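You operate a simulated robot arm through the tools that you are given. There is no shell and no other tool. Be economical: measure what you need, move in short steps, check, and stop when the job is done.

You are at the controls of a simulated robot arm. One attempt, no reset.

TASK
Warm the milk on medium and pour it into the teal mug.
Fine: ring off, pan on the trivet.

Only the result counts: the job must be done as asked and must still hold three seconds after the hand-in. Knocking over, shifting, dropping, spilling or breaking anything else fails it.

THE ROBOT
A 6-joint arm with a two-finger parallel gripper, fixed in place. Base frame: the origin is at the foot of the arm, x ahead of it, y to its left, z up. Units: mm, rad, N and s.
With the tool pointing down near the work surface it reaches from about 360 to 820 mm from the base axis. Its first joint turns from -2.897 to 2.897 rad. Payload 3.91 kg.
The TCP is the grasp point between the finger pads, 30 mm short of the fingertips. In the tool frame z runs along the fingers and y along their closing line. The gripper opens to 110 mm. The fingers are 20 mm wide and 10 mm thick; the gripper's body (48 by 112 mm) begins 55 mm behind the TCP.
Orientation is told as [roll, pitch, yaw] about the base's x, y, z axes, in that order, counted from this pose: with the fingers straight down and closing along the base's y, the tool's x points along the base's -x, its y along +y and its z along -z.

THE INTERFACE
- The arm moves only by the tool step_arm. Its argument "deltas" is a list of rows, each an object of numbers (a shift or turn left out is 0, a gripper value left out holds the last): "x", "y", "z": the shift along the base's x, y, z in units of 50 mm (1.0 is 50 mm); "wx", "wy", "wz": the turn, a rotation vector about the base's x, y, z in units of 4 degrees (1.0 is 4 degrees). In form: [{"x": .., "y": .., "z": .., "wx": .., "wy": .., "wz": ..}, ...]. A call has 1 to 12 rows; each row shifts and turns the commanded pose from where the row before left it. "gripper" is the finger opening in mm, from 0 to 110, set as the call begins (left out, the last holds). A call with a number of a shift or a turn outside -1 to 1 is refused whole. Each row takes 0.2 s and may step no farther than 50 mm and 0.15 rad from the row before; otherwise, or with a gripper value out of range, the whole call is refused. A pose out of reach is approached as far as the arm can. The call stops where the force on the tool passes 60 N (or 10 N more than at its start, if that is more) or the arm is blocked; 0.2 s more then pass. The fingers move at their own pace (about 45 mm/s each) and stop on an object; they squeeze with about 22 N. The grip force told is the motor's: it shows also when the fingers shut on nothing. Time passes only in rows, and 0.2 s behind the last, so rows that do not move let the fingers close. It gives the time, the measured TCP pose, the force on the tool (base axes), the opening and the grip force at its end, in the units of the frame above (readings bear some noise), with the torque about the TCP (base axes, N m) and any sound that the robot's microphone picked up, and new pictures: "views" is both (left out), scene, wrist or none.
- Cameras (640 x 400 px; columns grow to the right, rows downward): "scene" is fixed at [407.8, 505.9, 1700.7]; the picture's right is [-0.99, -0.16, 0.00], its down [-0.10, 0.62, -0.77] and it looks along [0.12, -0.76, -0.63] (base axes); focal length 346 px, centre (320, 200). "wrist" rides on the gripper at [77, 7, -114] in the tool frame; the picture's right is [-0.09, 1.00, 0.00], its down [-0.80, -0.07, -0.59] and it looks along [-0.59, -0.05, 0.80] (tool axes); focal length 270 px, centre (320, 200). There is no depth. A picture from a camera that has moved, and an enlarged one, comes with that camera's place and axes in the base frame and with its lens. The place of the scene camera against the robot may be out by one fixed shift of up to 25 mm in any direction.
- raise_lower(by): slides the trunk up (or, below 0, down) by that many mm; the arm rides with it, the base frame stays. It gives what a move gives, with no picture.
- inspect(camera, box): a new picture of the part [left, top, right, bottom] of that camera's present view, enlarged. No time passes.
- job_done(): hands the job in; it is judged then, once.

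Go step by step. Nothing tells you positions but the pictures and the camera data: compare them with the known pose of the tool, close in by small moves and look again before you grip or let go. The budget is 120 turns and 200 pictures, counting those below and the enlarged ones. Unless the task says otherwise, let go and move clear before handing in.

The tools are called after "Call:" by a JSON object that holds its "method" and its "body". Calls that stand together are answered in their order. step_arm: Moves the arm, as the interface text tells. Its arguments: {"type":"object","properties":{"deltas":{"type":"array"},"gripper":{"type":"number"},"views":{"type":"string","enum":["both","scene","wrist","none"]}},"required":["deltas"]} The other tools are called the same way: raise_lower (by) slides the trunk up or down; inspect (camera, box) takes an enlarged picture of a part of a camera's view; job_done () hands the job in.

At the start:

```text
time_s: 0.0
ee_pos: [148.6, -318.0, 1385.0]
tcp_rot: [-0.001, 0.001, 0.0]
ft_force: [-0.2, 0.8, 0.2]
moment: [0.01, 0.01, 0.02]
width: 110.2
grip_force: 0.1
trunk travel left (down, up): [-550.0, 60.0]
```

scene: 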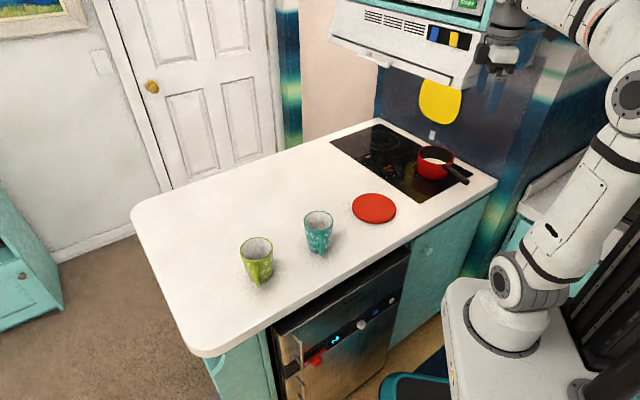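
wrist: 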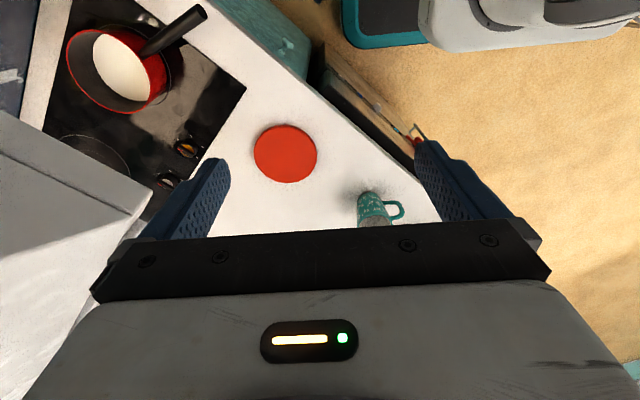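

I see a red saucepan with milk on the hob, a red trivet, a teal mug and a green mug. I'll look closer at the hob controls first.

Call:
{"method": "inspect", "body": {"camera": "scene", "box": [320, 110, 500, 222]}}

Call:
{"method": "inspect", "body": {"camera": "wrist", "box": [30, 0, 350, 200]}}

Call:
{"method": "inspect", "body": {"camera": "scene", "box": [220, 180, 420, 305]}}

```text
3.56 times, centred on (410, 166) of scene
camera zoom: at [407.8, 505.9, 1700.7], right [-0.99, -0.16, 0.0], down [-0.1, 0.62, -0.77], along [0.12, -0.76, -0.63], focal length 1232 px, centre (0, 321)
```

zoom: 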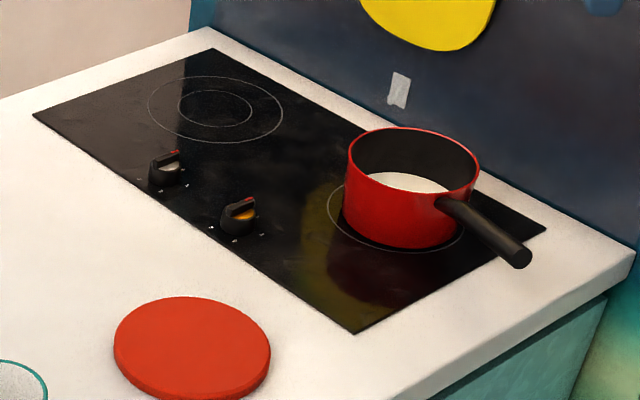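

```text
2.00 times, centred on (190, 100) of wrist
camera zoom: at [72.8, -310.8, 1498.9], right [0.09, 1.0, 0.0], down [0.8, -0.07, 0.59], along [0.59, -0.05, -0.8], focal length 541 px, centre (580, 400)
```

zoom: 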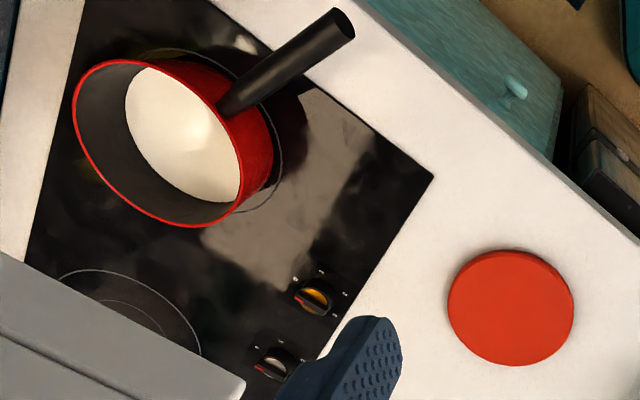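

```text
3.20 times, centred on (320, 242) of scene
camera zoom: at [407.8, 505.9, 1700.7], right [-0.99, -0.16, 0.0], down [-0.1, 0.62, -0.77], along [0.12, -0.76, -0.63], focal length 1109 px, centre (320, 64)
```

zoom: 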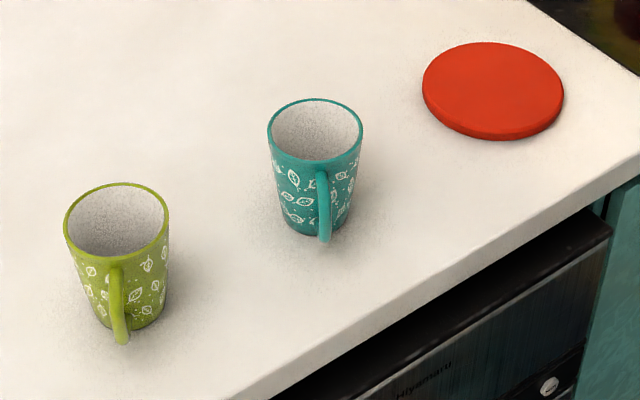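

The knobs sit at about A (320,-642) and B (405,-725), the pan centre at (140,-664) with its handle end near (69,-497), and the trivet at (362,-424). The hood's bottom is around z 1370, so I'll go down first and look at the knobs closely.

Call:
{"method": "step_arm", "body": {"deltas": [{"z": -1}, {"z": -1}, {"z": -1}, {"z": -1}, {"z": -1}, {"x": 0.7, "y": -0.7}, {"x": 0.7, "y": -0.7}, {"x": 0.7, "y": -0.7}, {"x": 0.3, "y": -0.9}]}}

```text
time_s: 2.0
ee_pos: [269.5, -469.0, 1136.1]
tcp_rot: [0.002, -0.001, 0.0]
ft_force: [0.3, -0.5, 0.2]
moment: [0.0, 0.01, 0.0]
width: 110.0
grip_force: 0.0
trunk travel left (down, up): [-550.0, 60.0]
camera wrist: at [193.4, -462.7, 1249.4], right [0.09, 1.0, 0.0], down [0.8, -0.07, 0.59], along [0.59, -0.05, -0.8], focal length 270 px, centre (320, 200)
```

scene: 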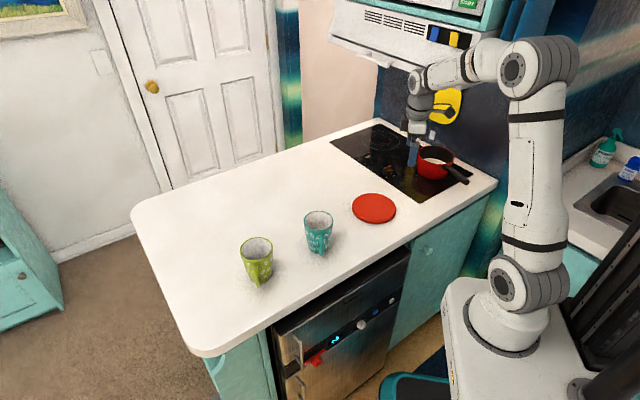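
wrist: 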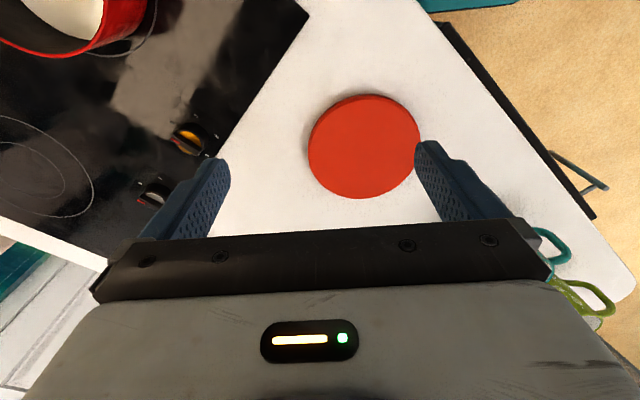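

The wrist is clear of the hood. I'll move to look down on the knobs.

Call:
{"method": "step_arm", "body": {"deltas": [{"y": -0.9, "x": -0.1, "z": -0.3}, {"y": -0.9, "x": -0.2, "z": -0.3}, {"y": -0.8, "x": -0.3, "z": -0.3}], "views": "both"}}

Call:
{"method": "inspect", "body": {"camera": "wrist", "box": [200, 80, 360, 240]}}

```text
time_s: 3.0
ee_pos: [261.7, -502.4, 1087.2]
tcp_rot: [0.136, 0.077, 0.021]
ft_force: [-11.2, -8.8, 11.4]
moment: [0.57, -1.13, -0.26]
width: 110.2
grip_force: 0.0
trunk travel left (down, up): [-550.0, 60.0]
stopped in row 3: the arm was blocked; the commanded pose is now the measured one
camera wrist: at [194.6, -512.7, 1206.8], right [0.08, 0.99, 0.13], down [0.85, -0.13, 0.51], along [0.53, 0.07, -0.85], focal length 270 px, centre (320, 200)
```

scene: 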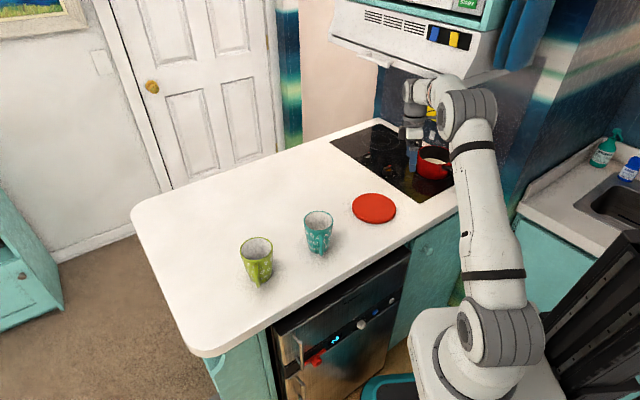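
wrist: 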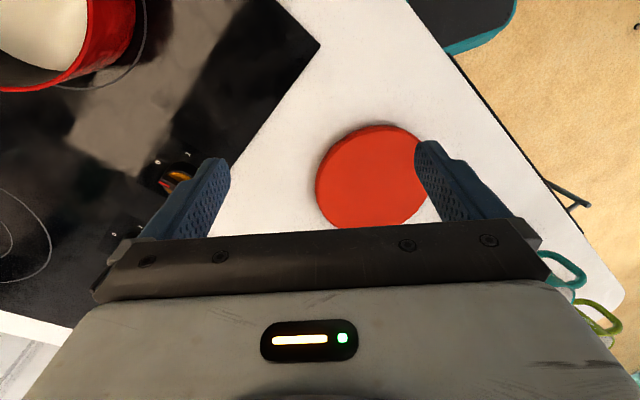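

```text
2.50 times, centred on (280, 160) of wrist
camera zoom: at [194.6, -512.7, 1206.8], right [0.08, 0.99, 0.13], down [0.85, -0.13, 0.51], along [0.53, 0.07, -0.85], focal length 676 px, centre (420, 300)
```

zoom: 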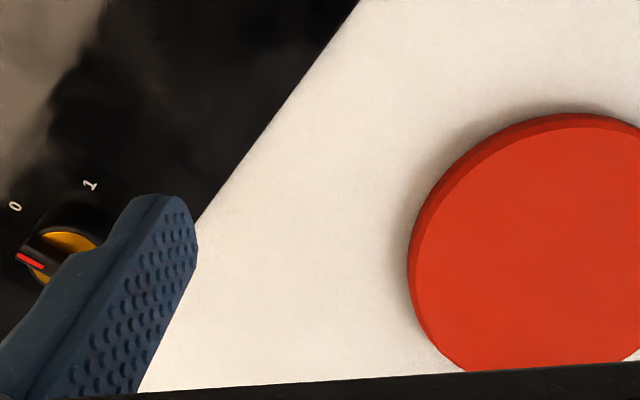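

The arm's elbow touched the hood. I'll back straight out, level the tool, then lower the trunk so the elbow stays under the hood.

Call:
{"method": "step_arm", "body": {"deltas": [{"y": 0.7, "x": 0.1}, {"y": 0.8, "x": 0.1, "wx": -1, "wy": -0.55, "wz": -0.15}, {"y": 0.8, "wx": -0.95, "wy": -0.55, "wz": -0.15}, {"y": 0.6, "x": 0.4}], "views": "scene"}}

```text
time_s: 3.3
ee_pos: [15.7, -525.7, 1035.0]
tcp_rot: [0.317, 0.017, -0.252]
ft_force: [2.0, 7.9, 5.4]
moment: [-0.63, 0.23, 0.03]
width: 107.8
grip_force: 0.0
trunk travel left (down, up): [-550.0, 60.0]
stopped in row 1: the arm was blocked; the commanded pose is now the measured one
```

scene: 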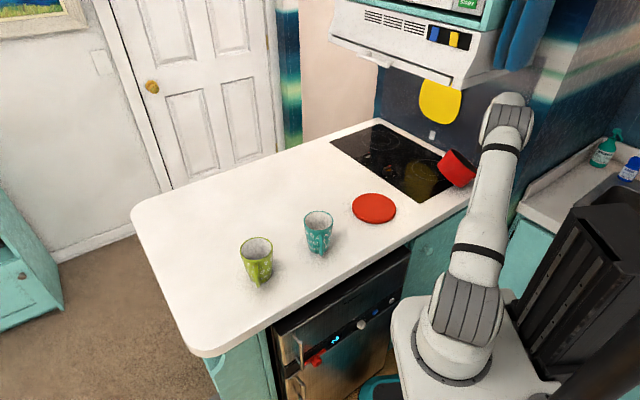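

The arm sprang sideways off the hood and has hit the pan, which now looks tilted. I'll stop and look before moving anything.

Call:
{"method": "inspect", "body": {"camera": "scene", "box": [400, 120, 540, 208]}}

Call:
{"method": "inspect", "body": {"camera": "wrist", "box": [0, 0, 640, 400]}}

```text
4.55 times, centred on (470, 164) of scene
camera zoom: at [407.8, 505.9, 1700.7], right [-0.99, -0.16, 0.0], down [-0.1, 0.62, -0.77], along [0.12, -0.76, -0.63], focal length 1575 px, centre (-362, 364)
```

zoom: 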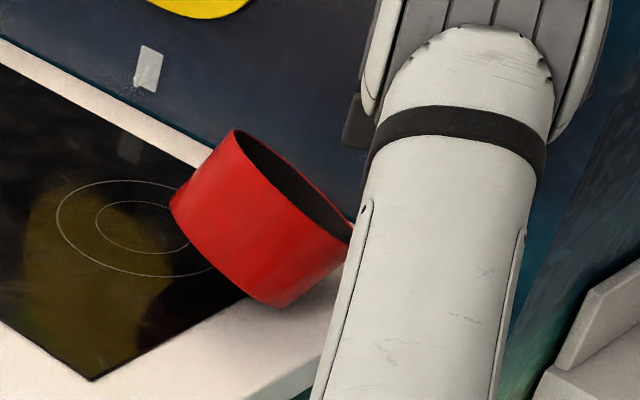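

```text
1.00 times, centred on (320, 200) of wrist (not enlarged: the box is as wide or as high as the picture)
camera zoom: at [-63.8, -535.0, 1146.1], right [0.33, 0.89, 0.31], down [0.72, -0.45, 0.53], along [0.61, 0.05, -0.79], focal length 270 px, centre (320, 200)
```

zoom: 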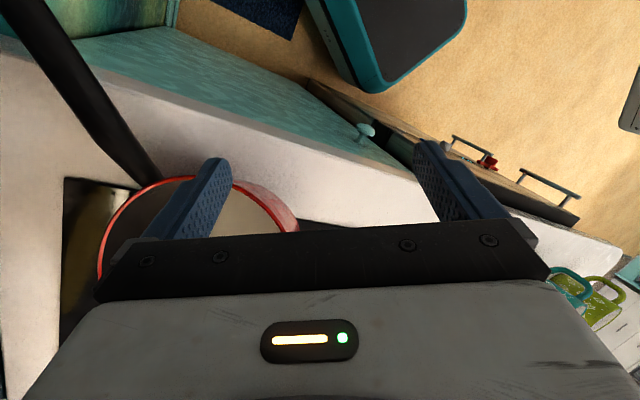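

Call:
{"method": "inspect", "body": {"camera": "wrist", "box": [60, 130, 320, 290]}}

```text
2.46 times, centred on (190, 210) of wrist
camera zoom: at [-63.8, -535.0, 1146.1], right [0.33, 0.89, 0.31], down [0.72, -0.45, 0.53], along [0.61, 0.05, -0.79], focal length 665 px, centre (640, 175)
```

zoom: 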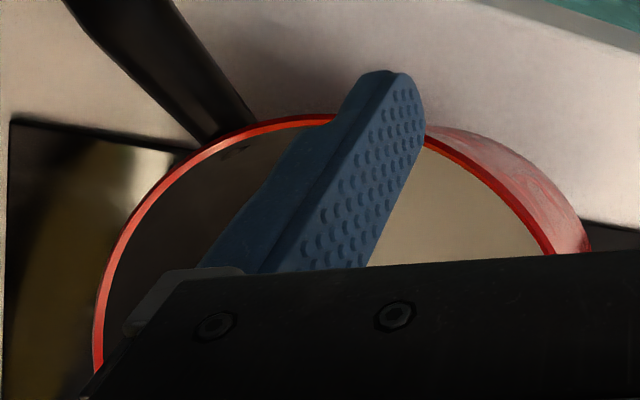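

Milk still seems to be in the tilted pan, with one finger against its rim. I'll hold still for one short row to see whether it is at rest.

Call:
{"method": "step_arm", "body": {"deltas": [{"z": 0}]}}

Call:
{"method": "inspect", "body": {"camera": "scene", "box": [400, 120, 540, 208]}}

```text
time_s: 3.7
ee_pos: [45.6, -624.0, 973.6]
tcp_rot: [0.419, -0.051, -0.11]
ft_force: [-29.3, 5.4, 58.8]
moment: [-2.65, 1.22, -1.17]
width: 97.6
grip_force: 0.0
trunk travel left (down, up): [-550.0, 60.0]
stopped in row 1: the force on the tool passed its limit (the readings are from after the stop); the commanded pose is now the measured one
camera wrist: at [-39.6, -654.6, 1075.5], right [0.17, 0.9, 0.41], down [0.74, -0.39, 0.55], along [0.66, 0.21, -0.73], focal length 270 px, centre (320, 200)
```

scene: 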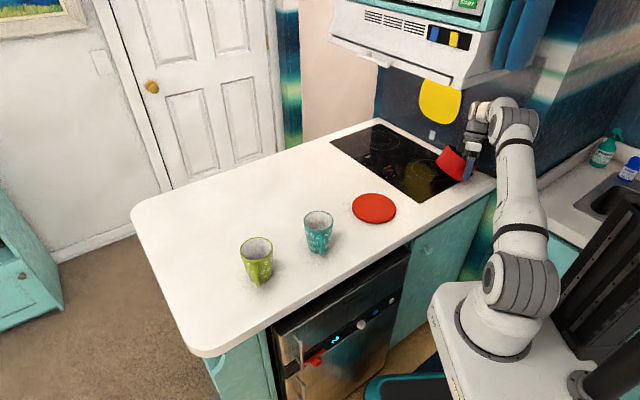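
wrist: 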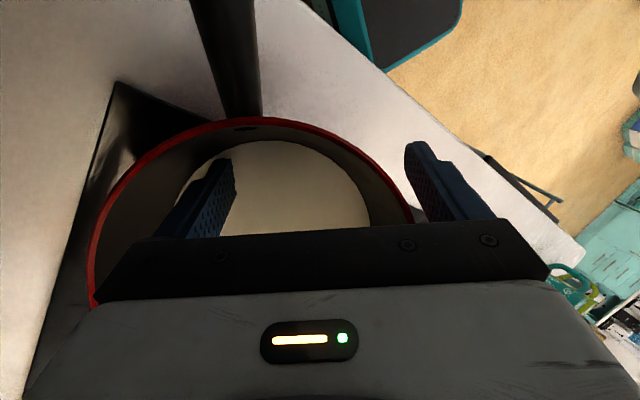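

```text
4.55 times, centred on (470, 164) of scene
camera zoom: at [407.8, 505.9, 1700.7], right [-0.99, -0.16, 0.0], down [-0.1, 0.62, -0.77], along [0.12, -0.76, -0.63], focal length 1575 px, centre (-362, 364)
```

zoom: 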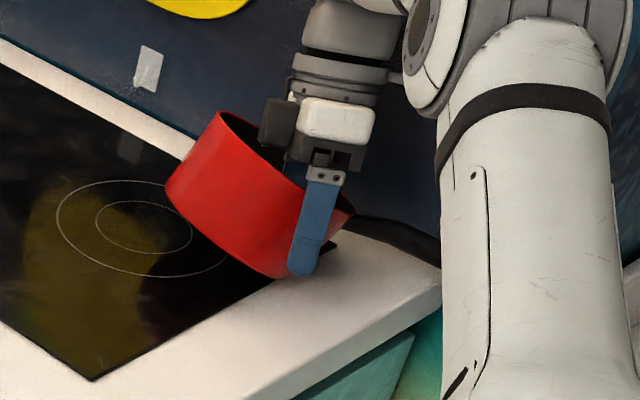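

One finger is inside the pan and one outside, pressing it down and tipping it towards its handle, and the milk is still in it. I'll raise the tool very slowly so the pan can settle back.

Call:
{"method": "step_arm", "body": {"deltas": [{"z": 0.1}]}}

Call:
{"method": "inspect", "body": {"camera": "scene", "box": [400, 120, 540, 208]}}

```text
time_s: 4.1
ee_pos: [73.5, -616.6, 975.0]
tcp_rot: [0.431, -0.046, -0.091]
ft_force: [-6.9, 0.5, 11.2]
moment: [-0.49, 0.33, -0.28]
width: 107.5
grip_force: 0.1
trunk travel left (down, up): [-550.0, 60.0]
camera wrist: at [-10.6, -650.6, 1078.2], right [0.15, 0.89, 0.42], down [0.74, -0.38, 0.55], along [0.65, 0.23, -0.72], focal length 270 px, centre (320, 200)
```

scene: 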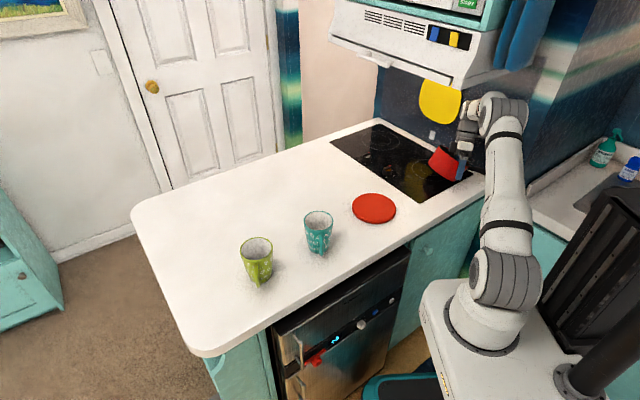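
wrist: 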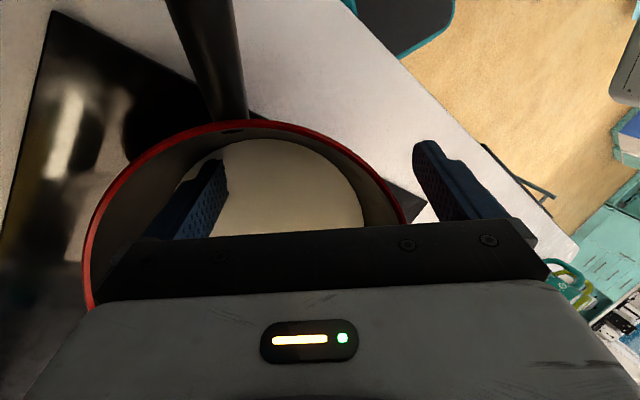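

```text
4.55 times, centred on (470, 164) of scene
camera zoom: at [407.8, 505.9, 1700.7], right [-0.99, -0.16, 0.0], down [-0.1, 0.62, -0.77], along [0.12, -0.76, -0.63], focal length 1575 px, centre (-362, 364)
```

zoom: 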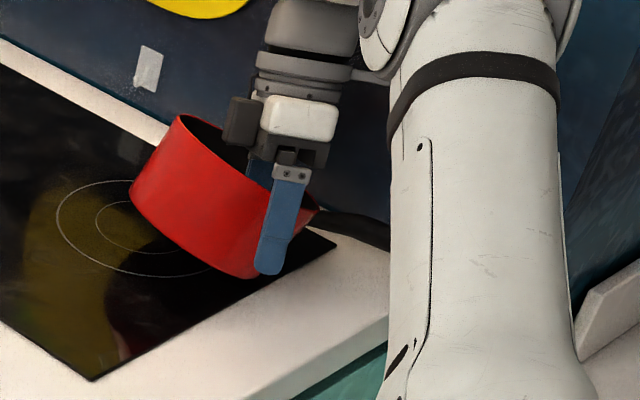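

The force dropped to about 11 N and the pan is tilting back, with milk still inside. I'll keep rising in small amounts.

Call:
{"method": "step_arm", "body": {"deltas": [{"z": 0.15}]}}

Call:
{"method": "inspect", "body": {"camera": "scene", "box": [400, 120, 540, 208]}}

```text
time_s: 4.5
ee_pos: [77.8, -615.8, 984.1]
tcp_rot: [0.433, -0.049, -0.088]
ft_force: [0.5, 0.6, -0.1]
moment: [-0.03, -0.03, 0.06]
width: 109.2
grip_force: 0.0
trunk travel left (down, up): [-550.0, 60.0]
camera wrist: at [-8.0, -651.0, 1086.2], right [0.15, 0.89, 0.42], down [0.74, -0.38, 0.55], along [0.65, 0.23, -0.72], focal length 270 px, centre (320, 200)
```

scene: 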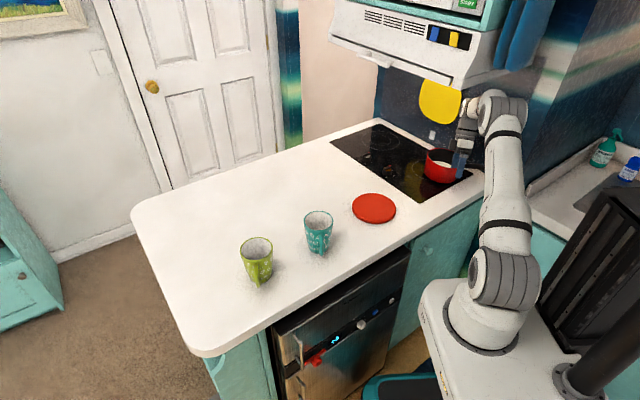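
wrist: 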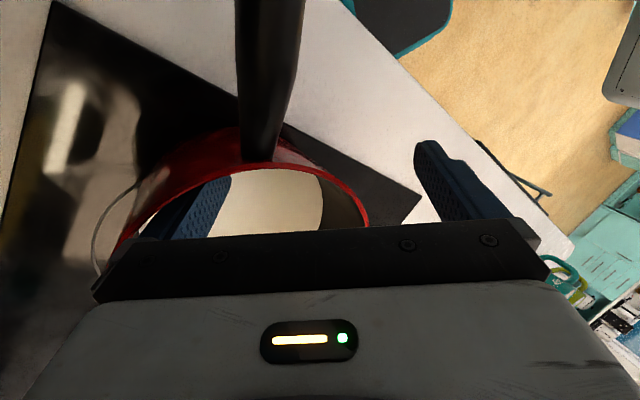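

```text
4.55 times, centred on (470, 164) of scene
camera zoom: at [407.8, 505.9, 1700.7], right [-0.99, -0.16, 0.0], down [-0.1, 0.62, -0.77], along [0.12, -0.76, -0.63], focal length 1575 px, centre (-362, 364)
```

zoom: 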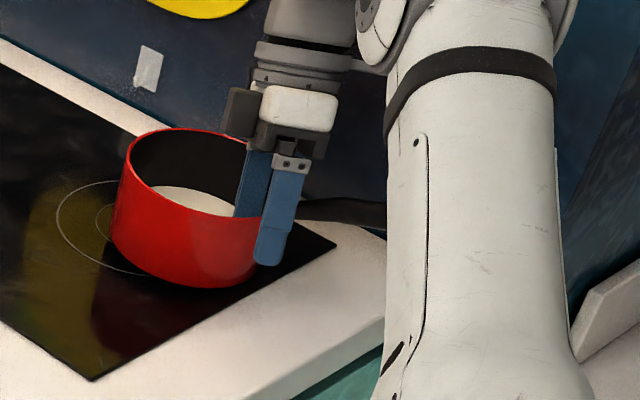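

The pan has settled flat with the milk still in it, about 20-30 mm off its old spot. I'll lift straight out of it.

Call:
{"method": "step_arm", "body": {"deltas": [{"z": 0.3}, {"z": 0.4}, {"z": 0.5}, {"z": 0.5}, {"z": 0.4}]}}

```text
time_s: 5.9
ee_pos: [77.3, -604.1, 1053.5]
tcp_rot: [0.513, -0.046, -0.093]
ft_force: [0.5, 0.0, -0.1]
moment: [0.01, -0.02, 0.01]
width: 110.0
grip_force: 0.1
trunk travel left (down, up): [-550.0, 60.0]
stopped in row 5: the arm was blocked; the commanded pose is now the measured one
camera wrist: at [-8.6, -647.1, 1152.3], right [0.15, 0.86, 0.49], down [0.74, -0.42, 0.52], along [0.65, 0.29, -0.7], focal length 270 px, centre (320, 200)
```

scene: 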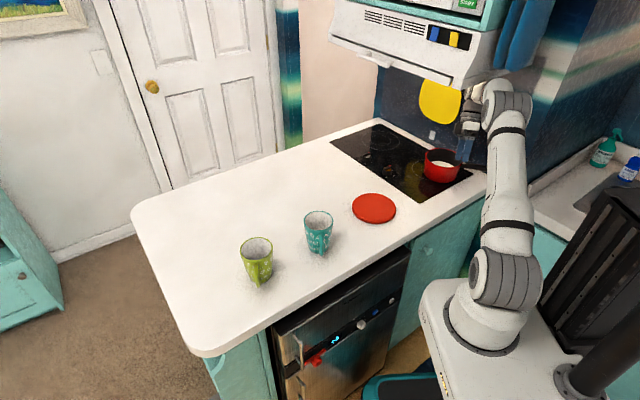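
wrist: 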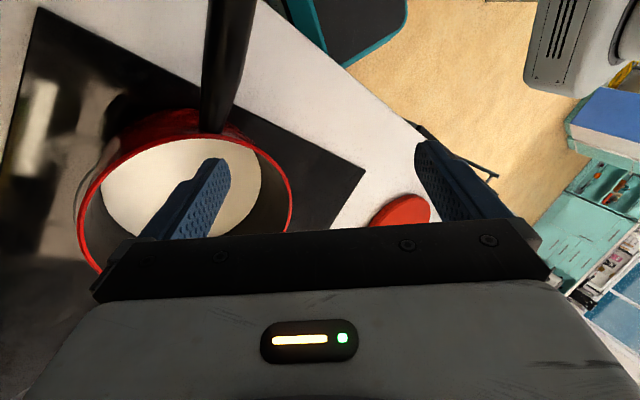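

The lift was blocked again near the hood; I'll look at what is touching before moving.

Call:
{"method": "inspect", "body": {"camera": "scene", "box": [400, 50, 560, 200]}}

```text
2.67 times, centred on (480, 125) of scene
camera zoom: at [407.8, 505.9, 1700.7], right [-0.99, -0.16, 0.0], down [-0.1, 0.62, -0.77], along [0.12, -0.76, -0.63], focal length 924 px, centre (-107, 400)
```

zoom: 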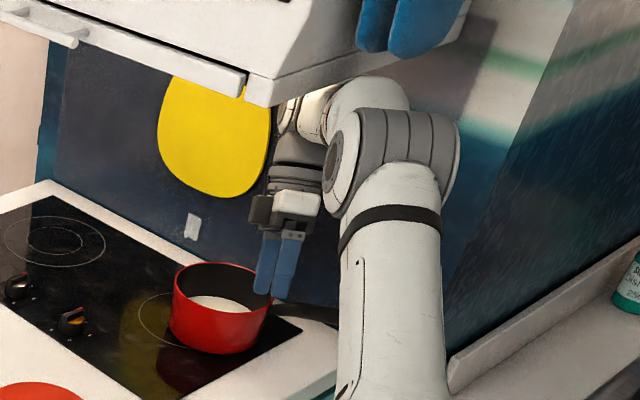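

Call:
{"method": "inspect", "body": {"camera": "scene", "box": [420, 130, 500, 190]}}

Call:
{"method": "inspect", "body": {"camera": "wrist", "box": [60, 90, 320, 290]}}

```text
6.67 times, centred on (460, 160) of scene
camera zoom: at [407.8, 505.9, 1700.7], right [-0.99, -0.16, 0.0], down [-0.1, 0.62, -0.77], along [0.12, -0.76, -0.63], focal length 2310 px, centre (-613, 467)
```

zoom: 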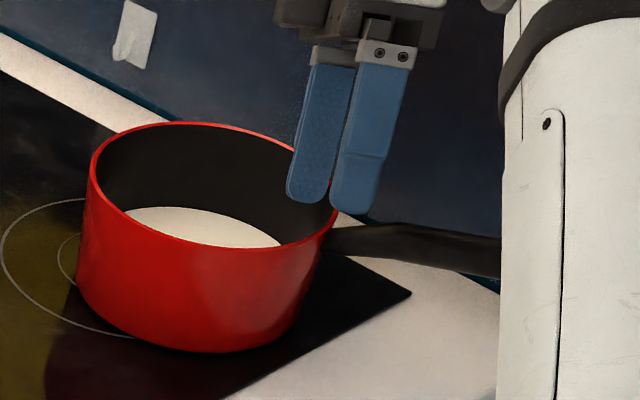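

```text
2.00 times, centred on (190, 190) of wrist
camera zoom: at [-8.6, -647.1, 1152.3], right [0.15, 0.86, 0.49], down [0.74, -0.42, 0.52], along [0.65, 0.29, -0.7], focal length 541 px, centre (580, 220)
```

zoom: 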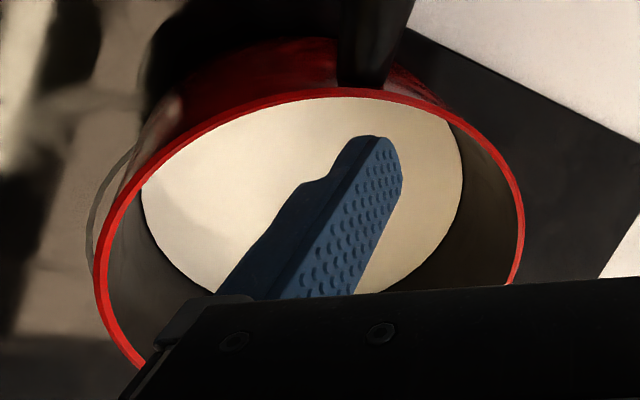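

The elbow end of the forearm is under the hood's edge while the wrist has room. I'll ease the trunk down a little to free it, then work the base lower in small steps.

Call:
{"method": "raise_lower", "body": {"by": -12}}

Call:
{"method": "step_arm", "body": {"deltas": [{"x": 0.15, "y": -0.12}], "views": "wrist"}}

```text
time_s: 6.5
ee_pos: [77.1, -611.0, 1048.8]
tcp_rot: [0.492, -0.047, -0.09]
ft_force: [-0.2, -0.1, -0.6]
moment: [0.02, -0.03, -0.02]
width: 110.2
grip_force: 0.0
trunk travel left (down, up): [-538.0, 72.0]
```

```text
time_s: 6.9
ee_pos: [85.5, -616.2, 1045.7]
tcp_rot: [0.496, -0.046, -0.09]
ft_force: [-0.2, 0.3, -0.4]
moment: [-0.02, 0.03, 0.03]
width: 109.9
grip_force: 0.1
trunk travel left (down, up): [-538.0, 72.0]
camera wrist: at [-0.7, -657.0, 1145.6], right [0.15, 0.87, 0.48], down [0.74, -0.42, 0.53], along [0.65, 0.28, -0.7], focal length 270 px, centre (320, 200)
```

wrist: 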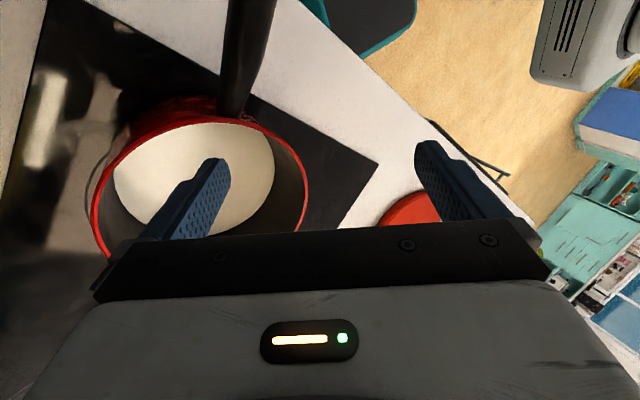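

Free now. I'll lower the trunk 40 mm, then raise the arm back by the same amount.

Call:
{"method": "raise_lower", "body": {"by": -35}}

Call:
{"method": "step_arm", "body": {"deltas": [{"z": 0.4}, {"z": 0.4}, {"z": 0.2}], "views": "none"}}

```text
time_s: 7.7
ee_pos: [85.4, -615.5, 1011.3]
tcp_rot: [0.498, -0.047, -0.09]
ft_force: [0.1, 0.1, -0.2]
moment: [-0.02, 0.02, 0.0]
width: 110.0
grip_force: 0.1
trunk travel left (down, up): [-503.0, 107.0]
```

```text
time_s: 8.4
ee_pos: [86.5, -616.5, 1060.2]
tcp_rot: [0.499, -0.043, -0.09]
ft_force: [-0.3, -0.8, -1.0]
moment: [0.0, 0.0, -0.01]
width: 110.0
grip_force: 0.1
trunk travel left (down, up): [-503.0, 107.0]
```

Working: 1060 reached without contact. One more cycle of the same.

Call:
{"method": "raise_lower", "body": {"by": -45}}

Call:
{"method": "step_arm", "body": {"deltas": [{"z": 0.4}, {"z": 0.4}, {"z": 0.3}], "views": "none"}}

Call:
{"method": "raise_lower", "body": {"by": -40}}

Call:
{"method": "step_arm", "body": {"deltas": [{"z": 0.4}, {"z": 0.4}, {"z": 0.2}]}}

```text
time_s: 9.3
ee_pos: [86.5, -615.1, 1016.4]
tcp_rot: [0.496, -0.049, -0.091]
ft_force: [-0.5, -0.6, -0.6]
moment: [0.01, 0.03, 0.02]
width: 110.2
grip_force: 0.0
trunk travel left (down, up): [-458.0, 152.0]
```

```text
time_s: 10.1
ee_pos: [85.6, -615.8, 1069.9]
tcp_rot: [0.497, -0.046, -0.091]
ft_force: [-0.1, 0.0, -0.4]
moment: [-0.02, 0.02, 0.0]
width: 109.8
grip_force: 0.1
trunk travel left (down, up): [-458.0, 152.0]
```

```text
time_s: 10.9
ee_pos: [86.2, -616.3, 1030.7]
tcp_rot: [0.499, -0.047, -0.091]
ft_force: [-0.3, 1.3, -0.4]
moment: [-0.01, -0.03, -0.03]
width: 110.1
grip_force: 0.1
trunk travel left (down, up): [-418.0, 192.0]
```

```text
time_s: 11.8
ee_pos: [87.6, -595.8, 1066.1]
tcp_rot: [0.495, -0.047, -0.092]
ft_force: [0.2, 0.2, -0.5]
moment: [-0.01, -0.02, 0.0]
width: 110.0
grip_force: 0.0
out of reach, approached as far as the arm can: row 1, 2, 3
trunk travel left (down, up): [-418.0, 192.0]
camera wrist: at [2.2, -636.5, 1166.2], right [0.15, 0.87, 0.48], down [0.74, -0.41, 0.53], along [0.65, 0.28, -0.7], focal length 270 px, centre (320, 200)
```

scene: 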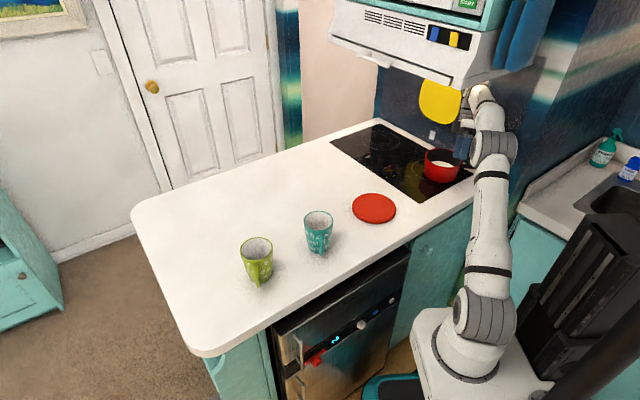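
wrist: 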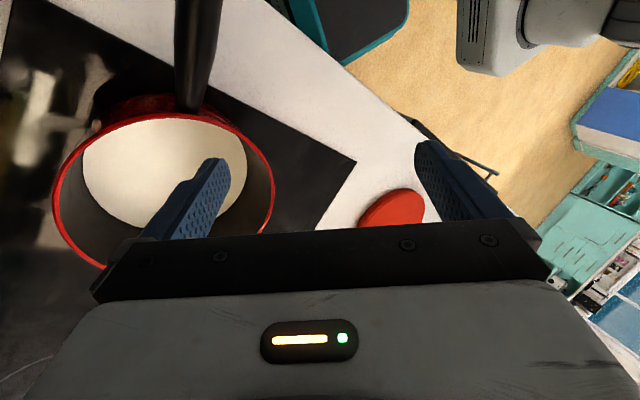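

The elbow is now well below the hood and the arm is at the end of its reach because of the tilt. I'll take out the tilt while rising slightly, then back out.

Call:
{"method": "step_arm", "body": {"deltas": [{"wx": -1, "z": 0.1}, {"wx": -1, "z": 0.1}, {"wx": -1, "z": 0.1}, {"wx": -1, "z": 0.1, "y": 0.2}]}}

```text
time_s: 12.8
ee_pos: [87.7, -588.9, 1078.8]
tcp_rot: [0.233, -0.07, -0.078]
ft_force: [-0.5, 0.2, 0.3]
moment: [0.0, 0.03, 0.0]
width: 109.9
grip_force: 0.1
trunk travel left (down, up): [-418.0, 192.0]
camera wrist: at [1.5, -602.4, 1186.2], right [0.15, 0.96, 0.23], down [0.74, -0.26, 0.62], along [0.65, 0.08, -0.75], focal length 270 px, centre (320, 200)
```

scene: 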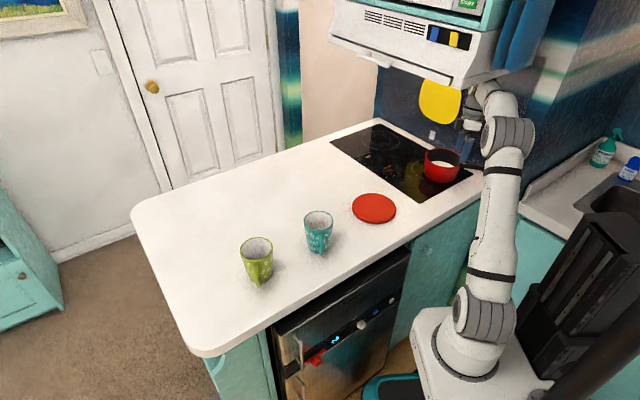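
wrist: 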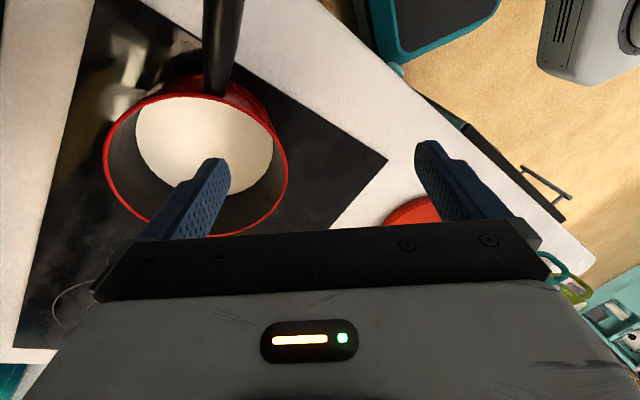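

Clear above the rim now. I'll finish levelling and back out towards the robot.

Call:
{"method": "step_arm", "body": {"deltas": [{"wx": -1, "y": 0.4, "wy": 0.3, "wz": 0.3}, {"wx": -1, "y": 0.5, "wy": 0.3, "wz": 0.3}, {"wx": -1, "y": 0.5, "wy": 0.3, "wz": 0.3}, {"wx": -0.3, "y": 0.6}, {"y": 0.6}]}}

```text
time_s: 13.9
ee_pos: [86.6, -457.0, 1087.5]
tcp_rot: [-0.016, -0.013, -0.004]
ft_force: [0.5, -1.2, -0.5]
moment: [0.02, -0.01, 0.01]
width: 109.9
grip_force: 0.1
trunk travel left (down, up): [-418.0, 192.0]
camera wrist: at [8.8, -446.6, 1200.3], right [0.09, 1.0, -0.01], down [0.79, -0.06, 0.61], along [0.6, -0.07, -0.79], focal length 270 px, centre (320, 200)
```

scene: 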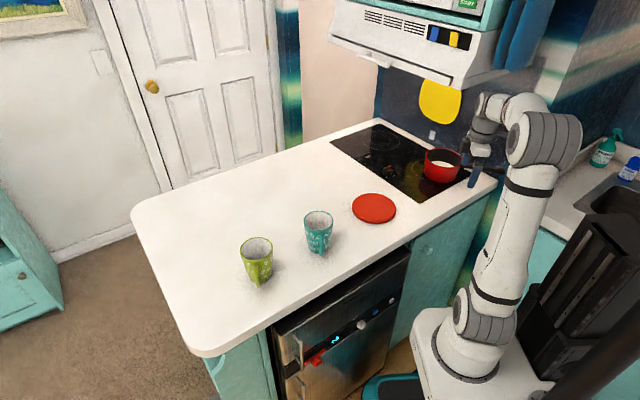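
wrist: 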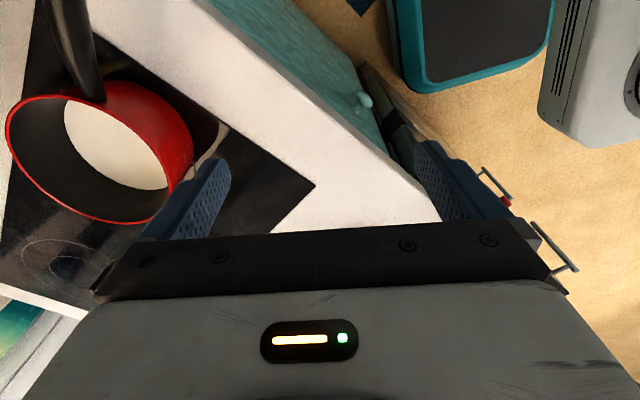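

Clear of everything; the pan stands flat with its milk but has been nudged and its handle now points roughly along -x. Next I'll look at the knobs from here, with the arm now low under the hood.

Call:
{"method": "step_arm", "body": {"deltas": [{"x": 0.8}, {"x": 0.8}, {"x": 0.7, "y": -0.3}, {"x": 0.2, "y": -0.7}, {"y": -0.9}]}}

Call:
{"method": "inspect", "body": {"camera": "wrist", "box": [140, 100, 340, 240]}}

```text
time_s: 15.3
ee_pos: [221.0, -528.3, 1061.3]
tcp_rot: [0.057, 0.005, 0.013]
ft_force: [0.3, 0.3, 1.0]
moment: [-0.03, -0.03, -0.01]
width: 109.7
grip_force: 0.0
trunk travel left (down, up): [-418.0, 192.0]
stopped in row 5: the arm was blocked; the commanded pose is now the measured one
camera wrist: at [145.9, -528.5, 1175.7], right [0.08, 1.0, 0.05], down [0.8, -0.09, 0.59], along [0.59, 0.0, -0.81], focal length 270 px, centre (320, 200)
```

scene: 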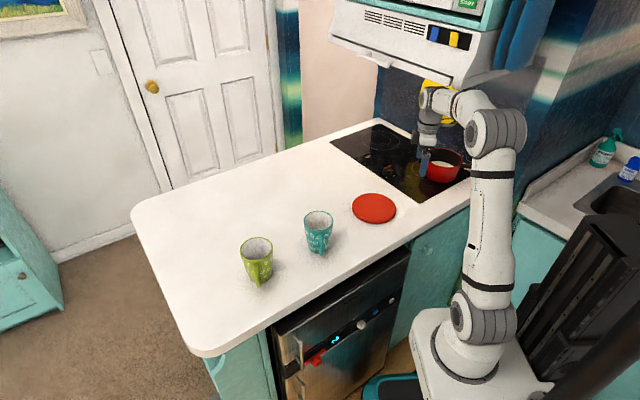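
wrist: 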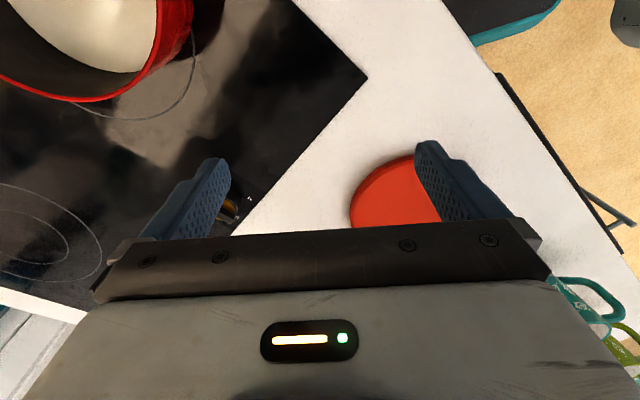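

```text
2.86 times, centred on (240, 170) of wrist
camera zoom: at [145.9, -528.5, 1175.7], right [0.08, 1.0, 0.05], down [0.8, -0.09, 0.59], along [0.59, 0.0, -0.81], focal length 772 px, centre (549, 286)
```

zoom: 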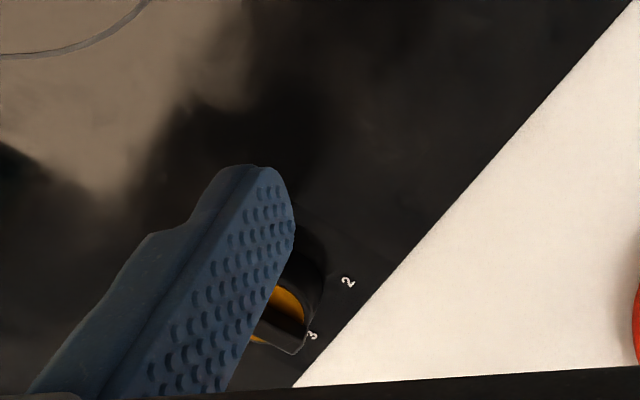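

The wrist itself touches the hood's front edge when the TCP is above about z 1060 there, so I must stay below that. I'll drop down first.

Call:
{"method": "step_arm", "body": {"deltas": [{"z": -0.3}, {"z": -0.4}, {"wx": -0.8, "z": -0.3}]}}

```text
time_s: 16.1
ee_pos: [214.2, -535.5, 1014.7]
tcp_rot: [-0.012, -0.002, 0.007]
ft_force: [-0.3, -0.4, 0.2]
moment: [0.0, 0.01, -0.01]
width: 110.0
grip_force: 0.0
trunk travel left (down, up): [-418.0, 192.0]
camera wrist: at [138.5, -527.5, 1127.9], right [0.08, 1.0, -0.01], down [0.8, -0.06, 0.6], along [0.59, -0.06, -0.8], focal length 270 px, centre (320, 200)
```

scene: 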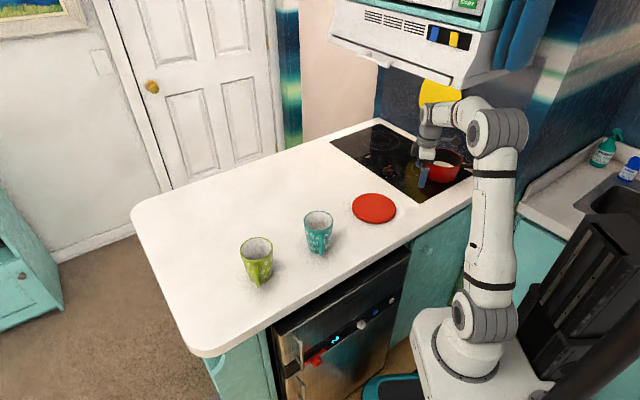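
wrist: 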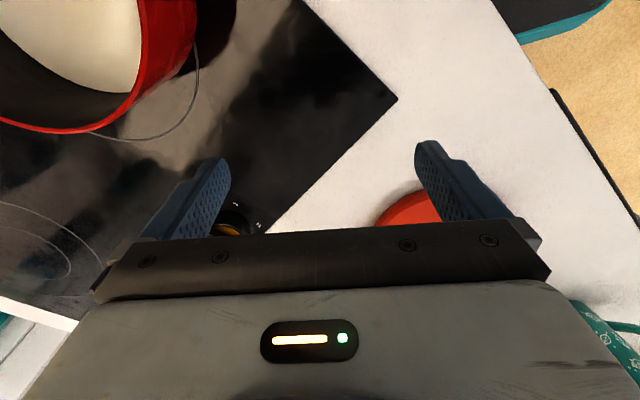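

Free again at z 1015. I'll shift past the knob so the camera looks straight at it.

Call:
{"method": "step_arm", "body": {"deltas": [{"x": 0.8}, {"x": 0.8, "y": -0.3}, {"x": 0.7, "y": -0.5}, {"x": 0.3, "y": -0.5}]}}

Call:
{"method": "inspect", "body": {"camera": "wrist", "box": [180, 20, 400, 240]}}

```text
time_s: 17.1
ee_pos: [345.9, -601.8, 1013.9]
tcp_rot: [-0.01, -0.002, 0.01]
ft_force: [-1.3, -0.6, 0.4]
moment: [-0.02, 0.0, 0.01]
width: 110.4
grip_force: 0.1
trunk travel left (down, up): [-418.0, 192.0]
camera wrist: at [269.8, -593.7, 1127.2], right [0.08, 1.0, -0.01], down [0.8, -0.06, 0.6], along [0.59, -0.05, -0.8], focal length 270 px, centre (320, 200)
```

scene: 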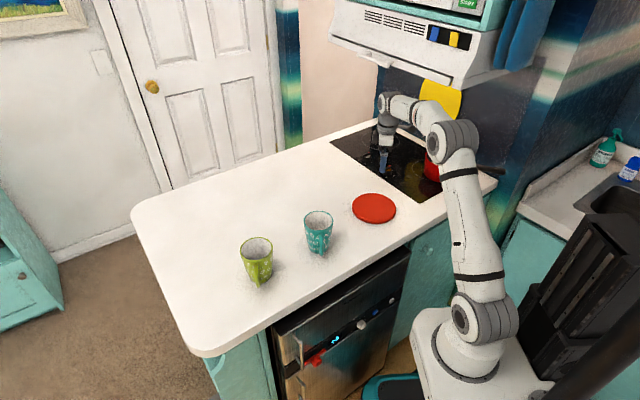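
wrist: 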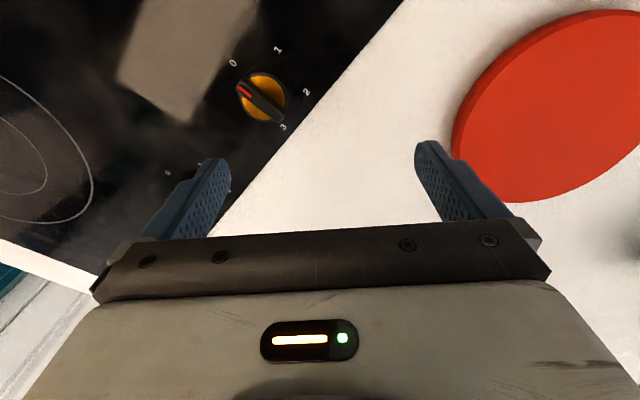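

```text
1.82 times, centred on (290, 130) of wrist
camera zoom: at [269.8, -593.7, 1127.2], right [0.08, 1.0, -0.01], down [0.8, -0.06, 0.6], along [0.59, -0.05, -0.8], focal length 491 px, centre (374, 327)
```

zoom: 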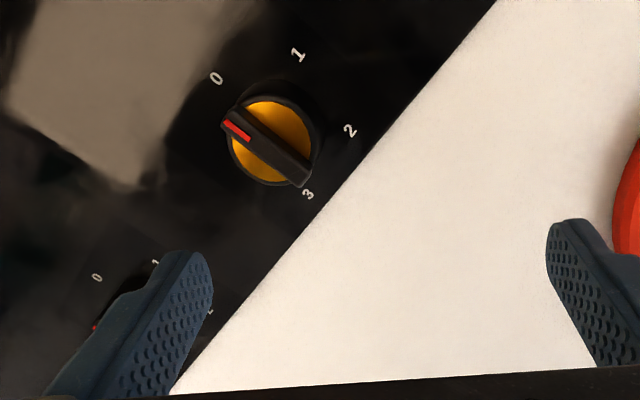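

I can read the dial: labels 0-1-2-3 run clockwise at about 70° apart around a centre at (322,-639), and the red pointer is on 0. Medium is 2, a 140° clockwise turn; first I'll line up above the knob with the fingers straddling its bar.

Call:
{"method": "step_arm", "body": {"deltas": [{"wz": 1, "x": -0.1, "y": -0.15}, {"wz": 1, "x": -0.1, "y": -0.15}, {"wz": 1, "x": -0.1, "y": -0.15}, {"wz": 1, "x": -0.1, "y": -0.15}, {"wz": 1, "x": -0.08, "y": -0.14}, {"wz": 1}, {"wz": 1}, {"wz": 1}, {"wz": 1}, {"wz": 1}, {"wz": 1}, {"wz": 0.3}], "gripper": 70}}

```text
time_s: 19.8
ee_pos: [322.4, -636.8, 1013.5]
tcp_rot: [-0.01, 0.0, 0.801]
ft_force: [0.5, 1.1, 0.6]
moment: [0.05, -0.01, 0.03]
width: 69.9
grip_force: 0.0
trunk travel left (down, up): [-418.0, 192.0]
camera wrist: at [263.7, -686.3, 1128.0], right [-0.65, 0.76, -0.01], down [0.6, 0.53, 0.6], along [0.46, 0.38, -0.8], focal length 270 px, centre (320, 200)
```

scene: 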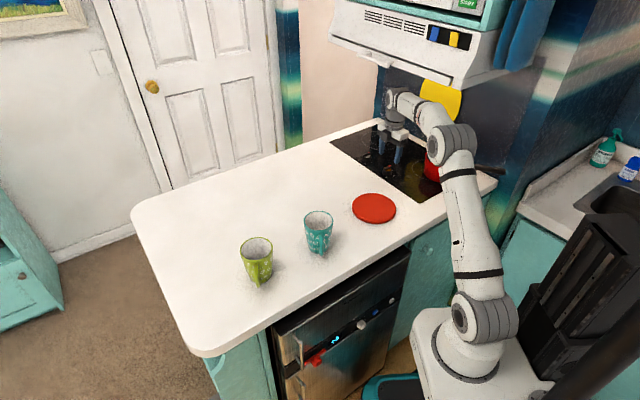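
wrist: 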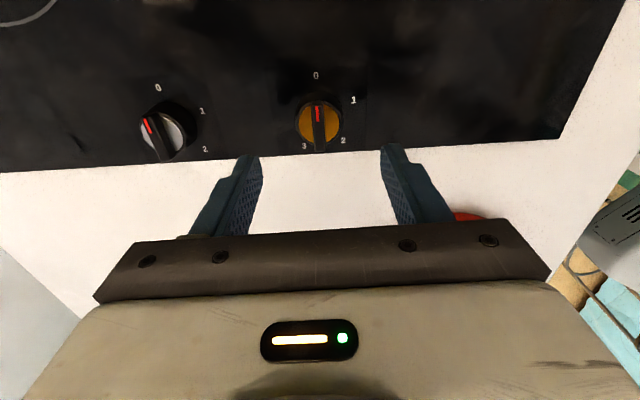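

Well aligned over the bar. Lowering part way to check the knob's height against the fingers.

Call:
{"method": "step_arm", "body": {"deltas": [{"z": -0.5, "y": -0.04}, {"z": -0.5}]}}

Call:
{"method": "inspect", "body": {"camera": "scene", "box": [350, 100, 450, 190]}}

```text
time_s: 20.4
ee_pos: [323.4, -638.8, 965.7]
tcp_rot: [-0.011, -0.002, 0.799]
ft_force: [0.0, -0.2, 0.5]
moment: [0.0, 0.0, 0.02]
width: 70.1
grip_force: 0.0
trunk travel left (down, up): [-418.0, 192.0]
camera wrist: at [263.5, -688.9, 1077.8], right [-0.65, 0.76, -0.01], down [0.6, 0.53, 0.6], along [0.46, 0.38, -0.8], focal length 270 px, centre (320, 200)
```

scene: 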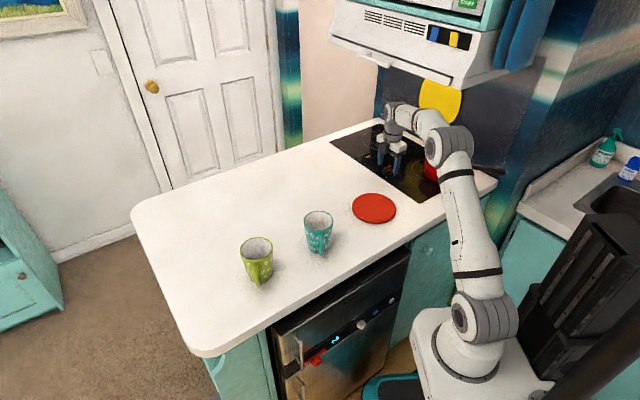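
wrist: 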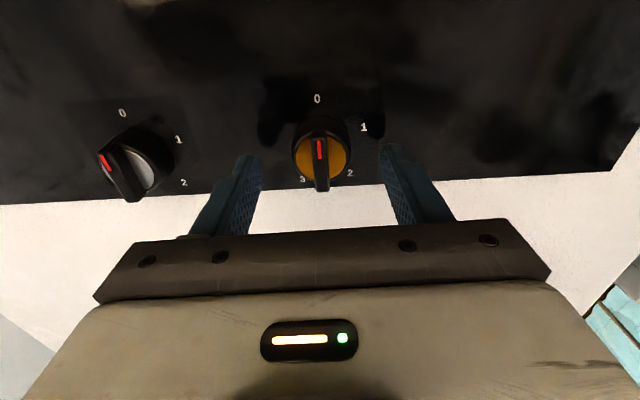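

```text
4.44 times, centred on (400, 145) of scene
camera zoom: at [407.8, 505.9, 1700.7], right [-0.99, -0.16, 0.0], down [-0.1, 0.62, -0.77], along [0.12, -0.76, -0.63], focal length 1540 px, centre (-36, 444)
```

zoom: 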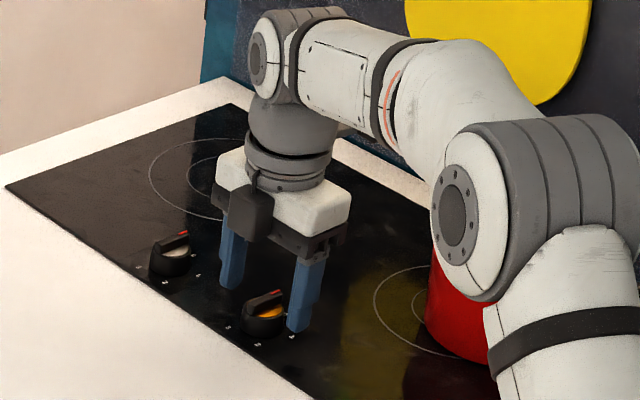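

The fingers straddle the knob nicely. Down another 14 mm, then close.

Call:
{"method": "step_arm", "body": {"deltas": [{"z": -0.28}], "views": "none"}}

Call:
{"method": "step_arm", "body": {"deltas": [{"z": 0}, {"z": 0}, {"z": 0}, {"z": 0}], "gripper": 0}}

```text
time_s: 20.8
ee_pos: [323.7, -640.7, 951.1]
tcp_rot: [-0.014, -0.002, 0.801]
ft_force: [0.1, 1.1, 1.2]
moment: [-0.01, 0.03, 0.01]
width: 69.7
grip_force: 0.0
trunk travel left (down, up): [-418.0, 192.0]
```

```text
time_s: 21.8
ee_pos: [320.4, -639.5, 951.6]
tcp_rot: [-0.011, -0.002, 0.799]
ft_force: [-3.5, 6.3, -1.3]
moment: [0.25, 0.22, 0.01]
width: 36.8
grip_force: 44.9
trunk travel left (down, up): [-418.0, 192.0]
camera wrist: at [262.9, -688.8, 1064.0], right [-0.65, 0.76, -0.01], down [0.6, 0.53, 0.6], along [0.46, 0.38, -0.8], focal length 270 px, centre (320, 200)
```

scene: 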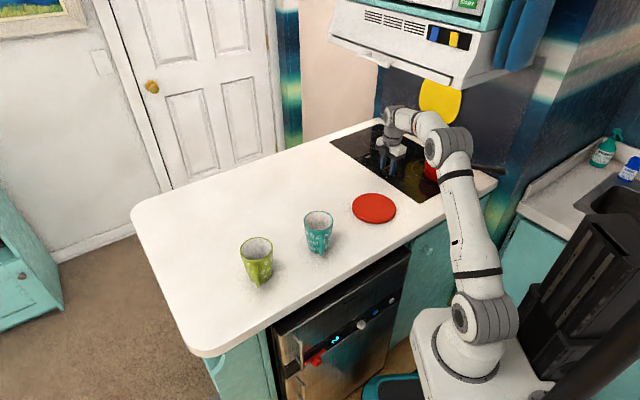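
wrist: 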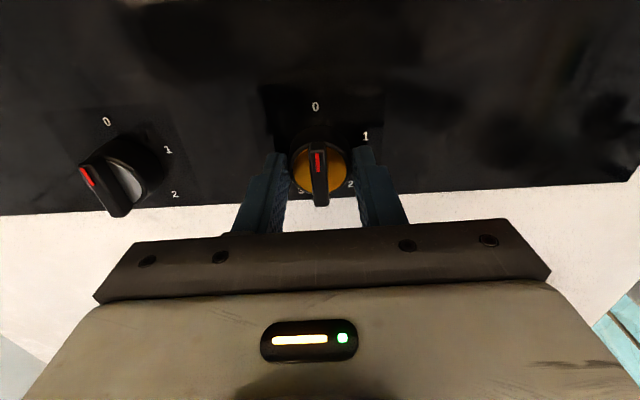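

Gripped at 36.8 mm. Turning clockwise in stages, checking after the first.

Call:
{"method": "step_arm", "body": {"deltas": [{"wz": -1}, {"wz": -1}, {"wz": -1}, {"wz": -1}, {"wz": -1}, {"wz": -1}, {"wz": -1}, {"wz": -1}, {"wz": -1}, {"wz": -1}, {"wz": -1}, {"wz": -1}], "views": "wrist"}}

```text
time_s: 24.4
ee_pos: [321.8, -638.9, 950.3]
tcp_rot: [-0.012, -0.001, -0.042]
ft_force: [2.0, -0.9, -0.2]
moment: [-0.18, 0.05, 0.01]
width: 36.7
grip_force: 45.4
trunk travel left (down, up): [-418.0, 192.0]
camera wrist: at [246.1, -627.9, 1064.0], right [0.13, 0.99, -0.01], down [0.8, -0.1, 0.6], along [0.59, -0.09, -0.8], focal length 270 px, centre (320, 200)
```

wrist: 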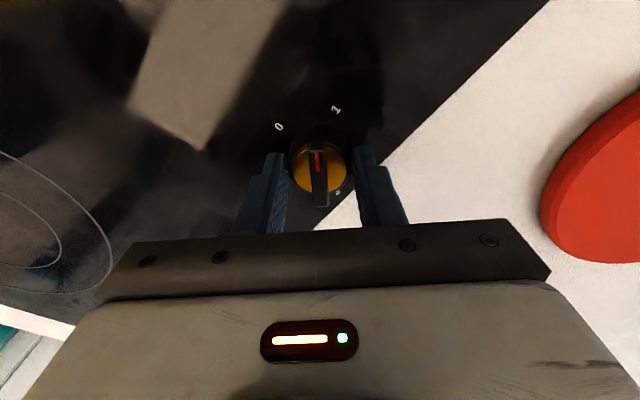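

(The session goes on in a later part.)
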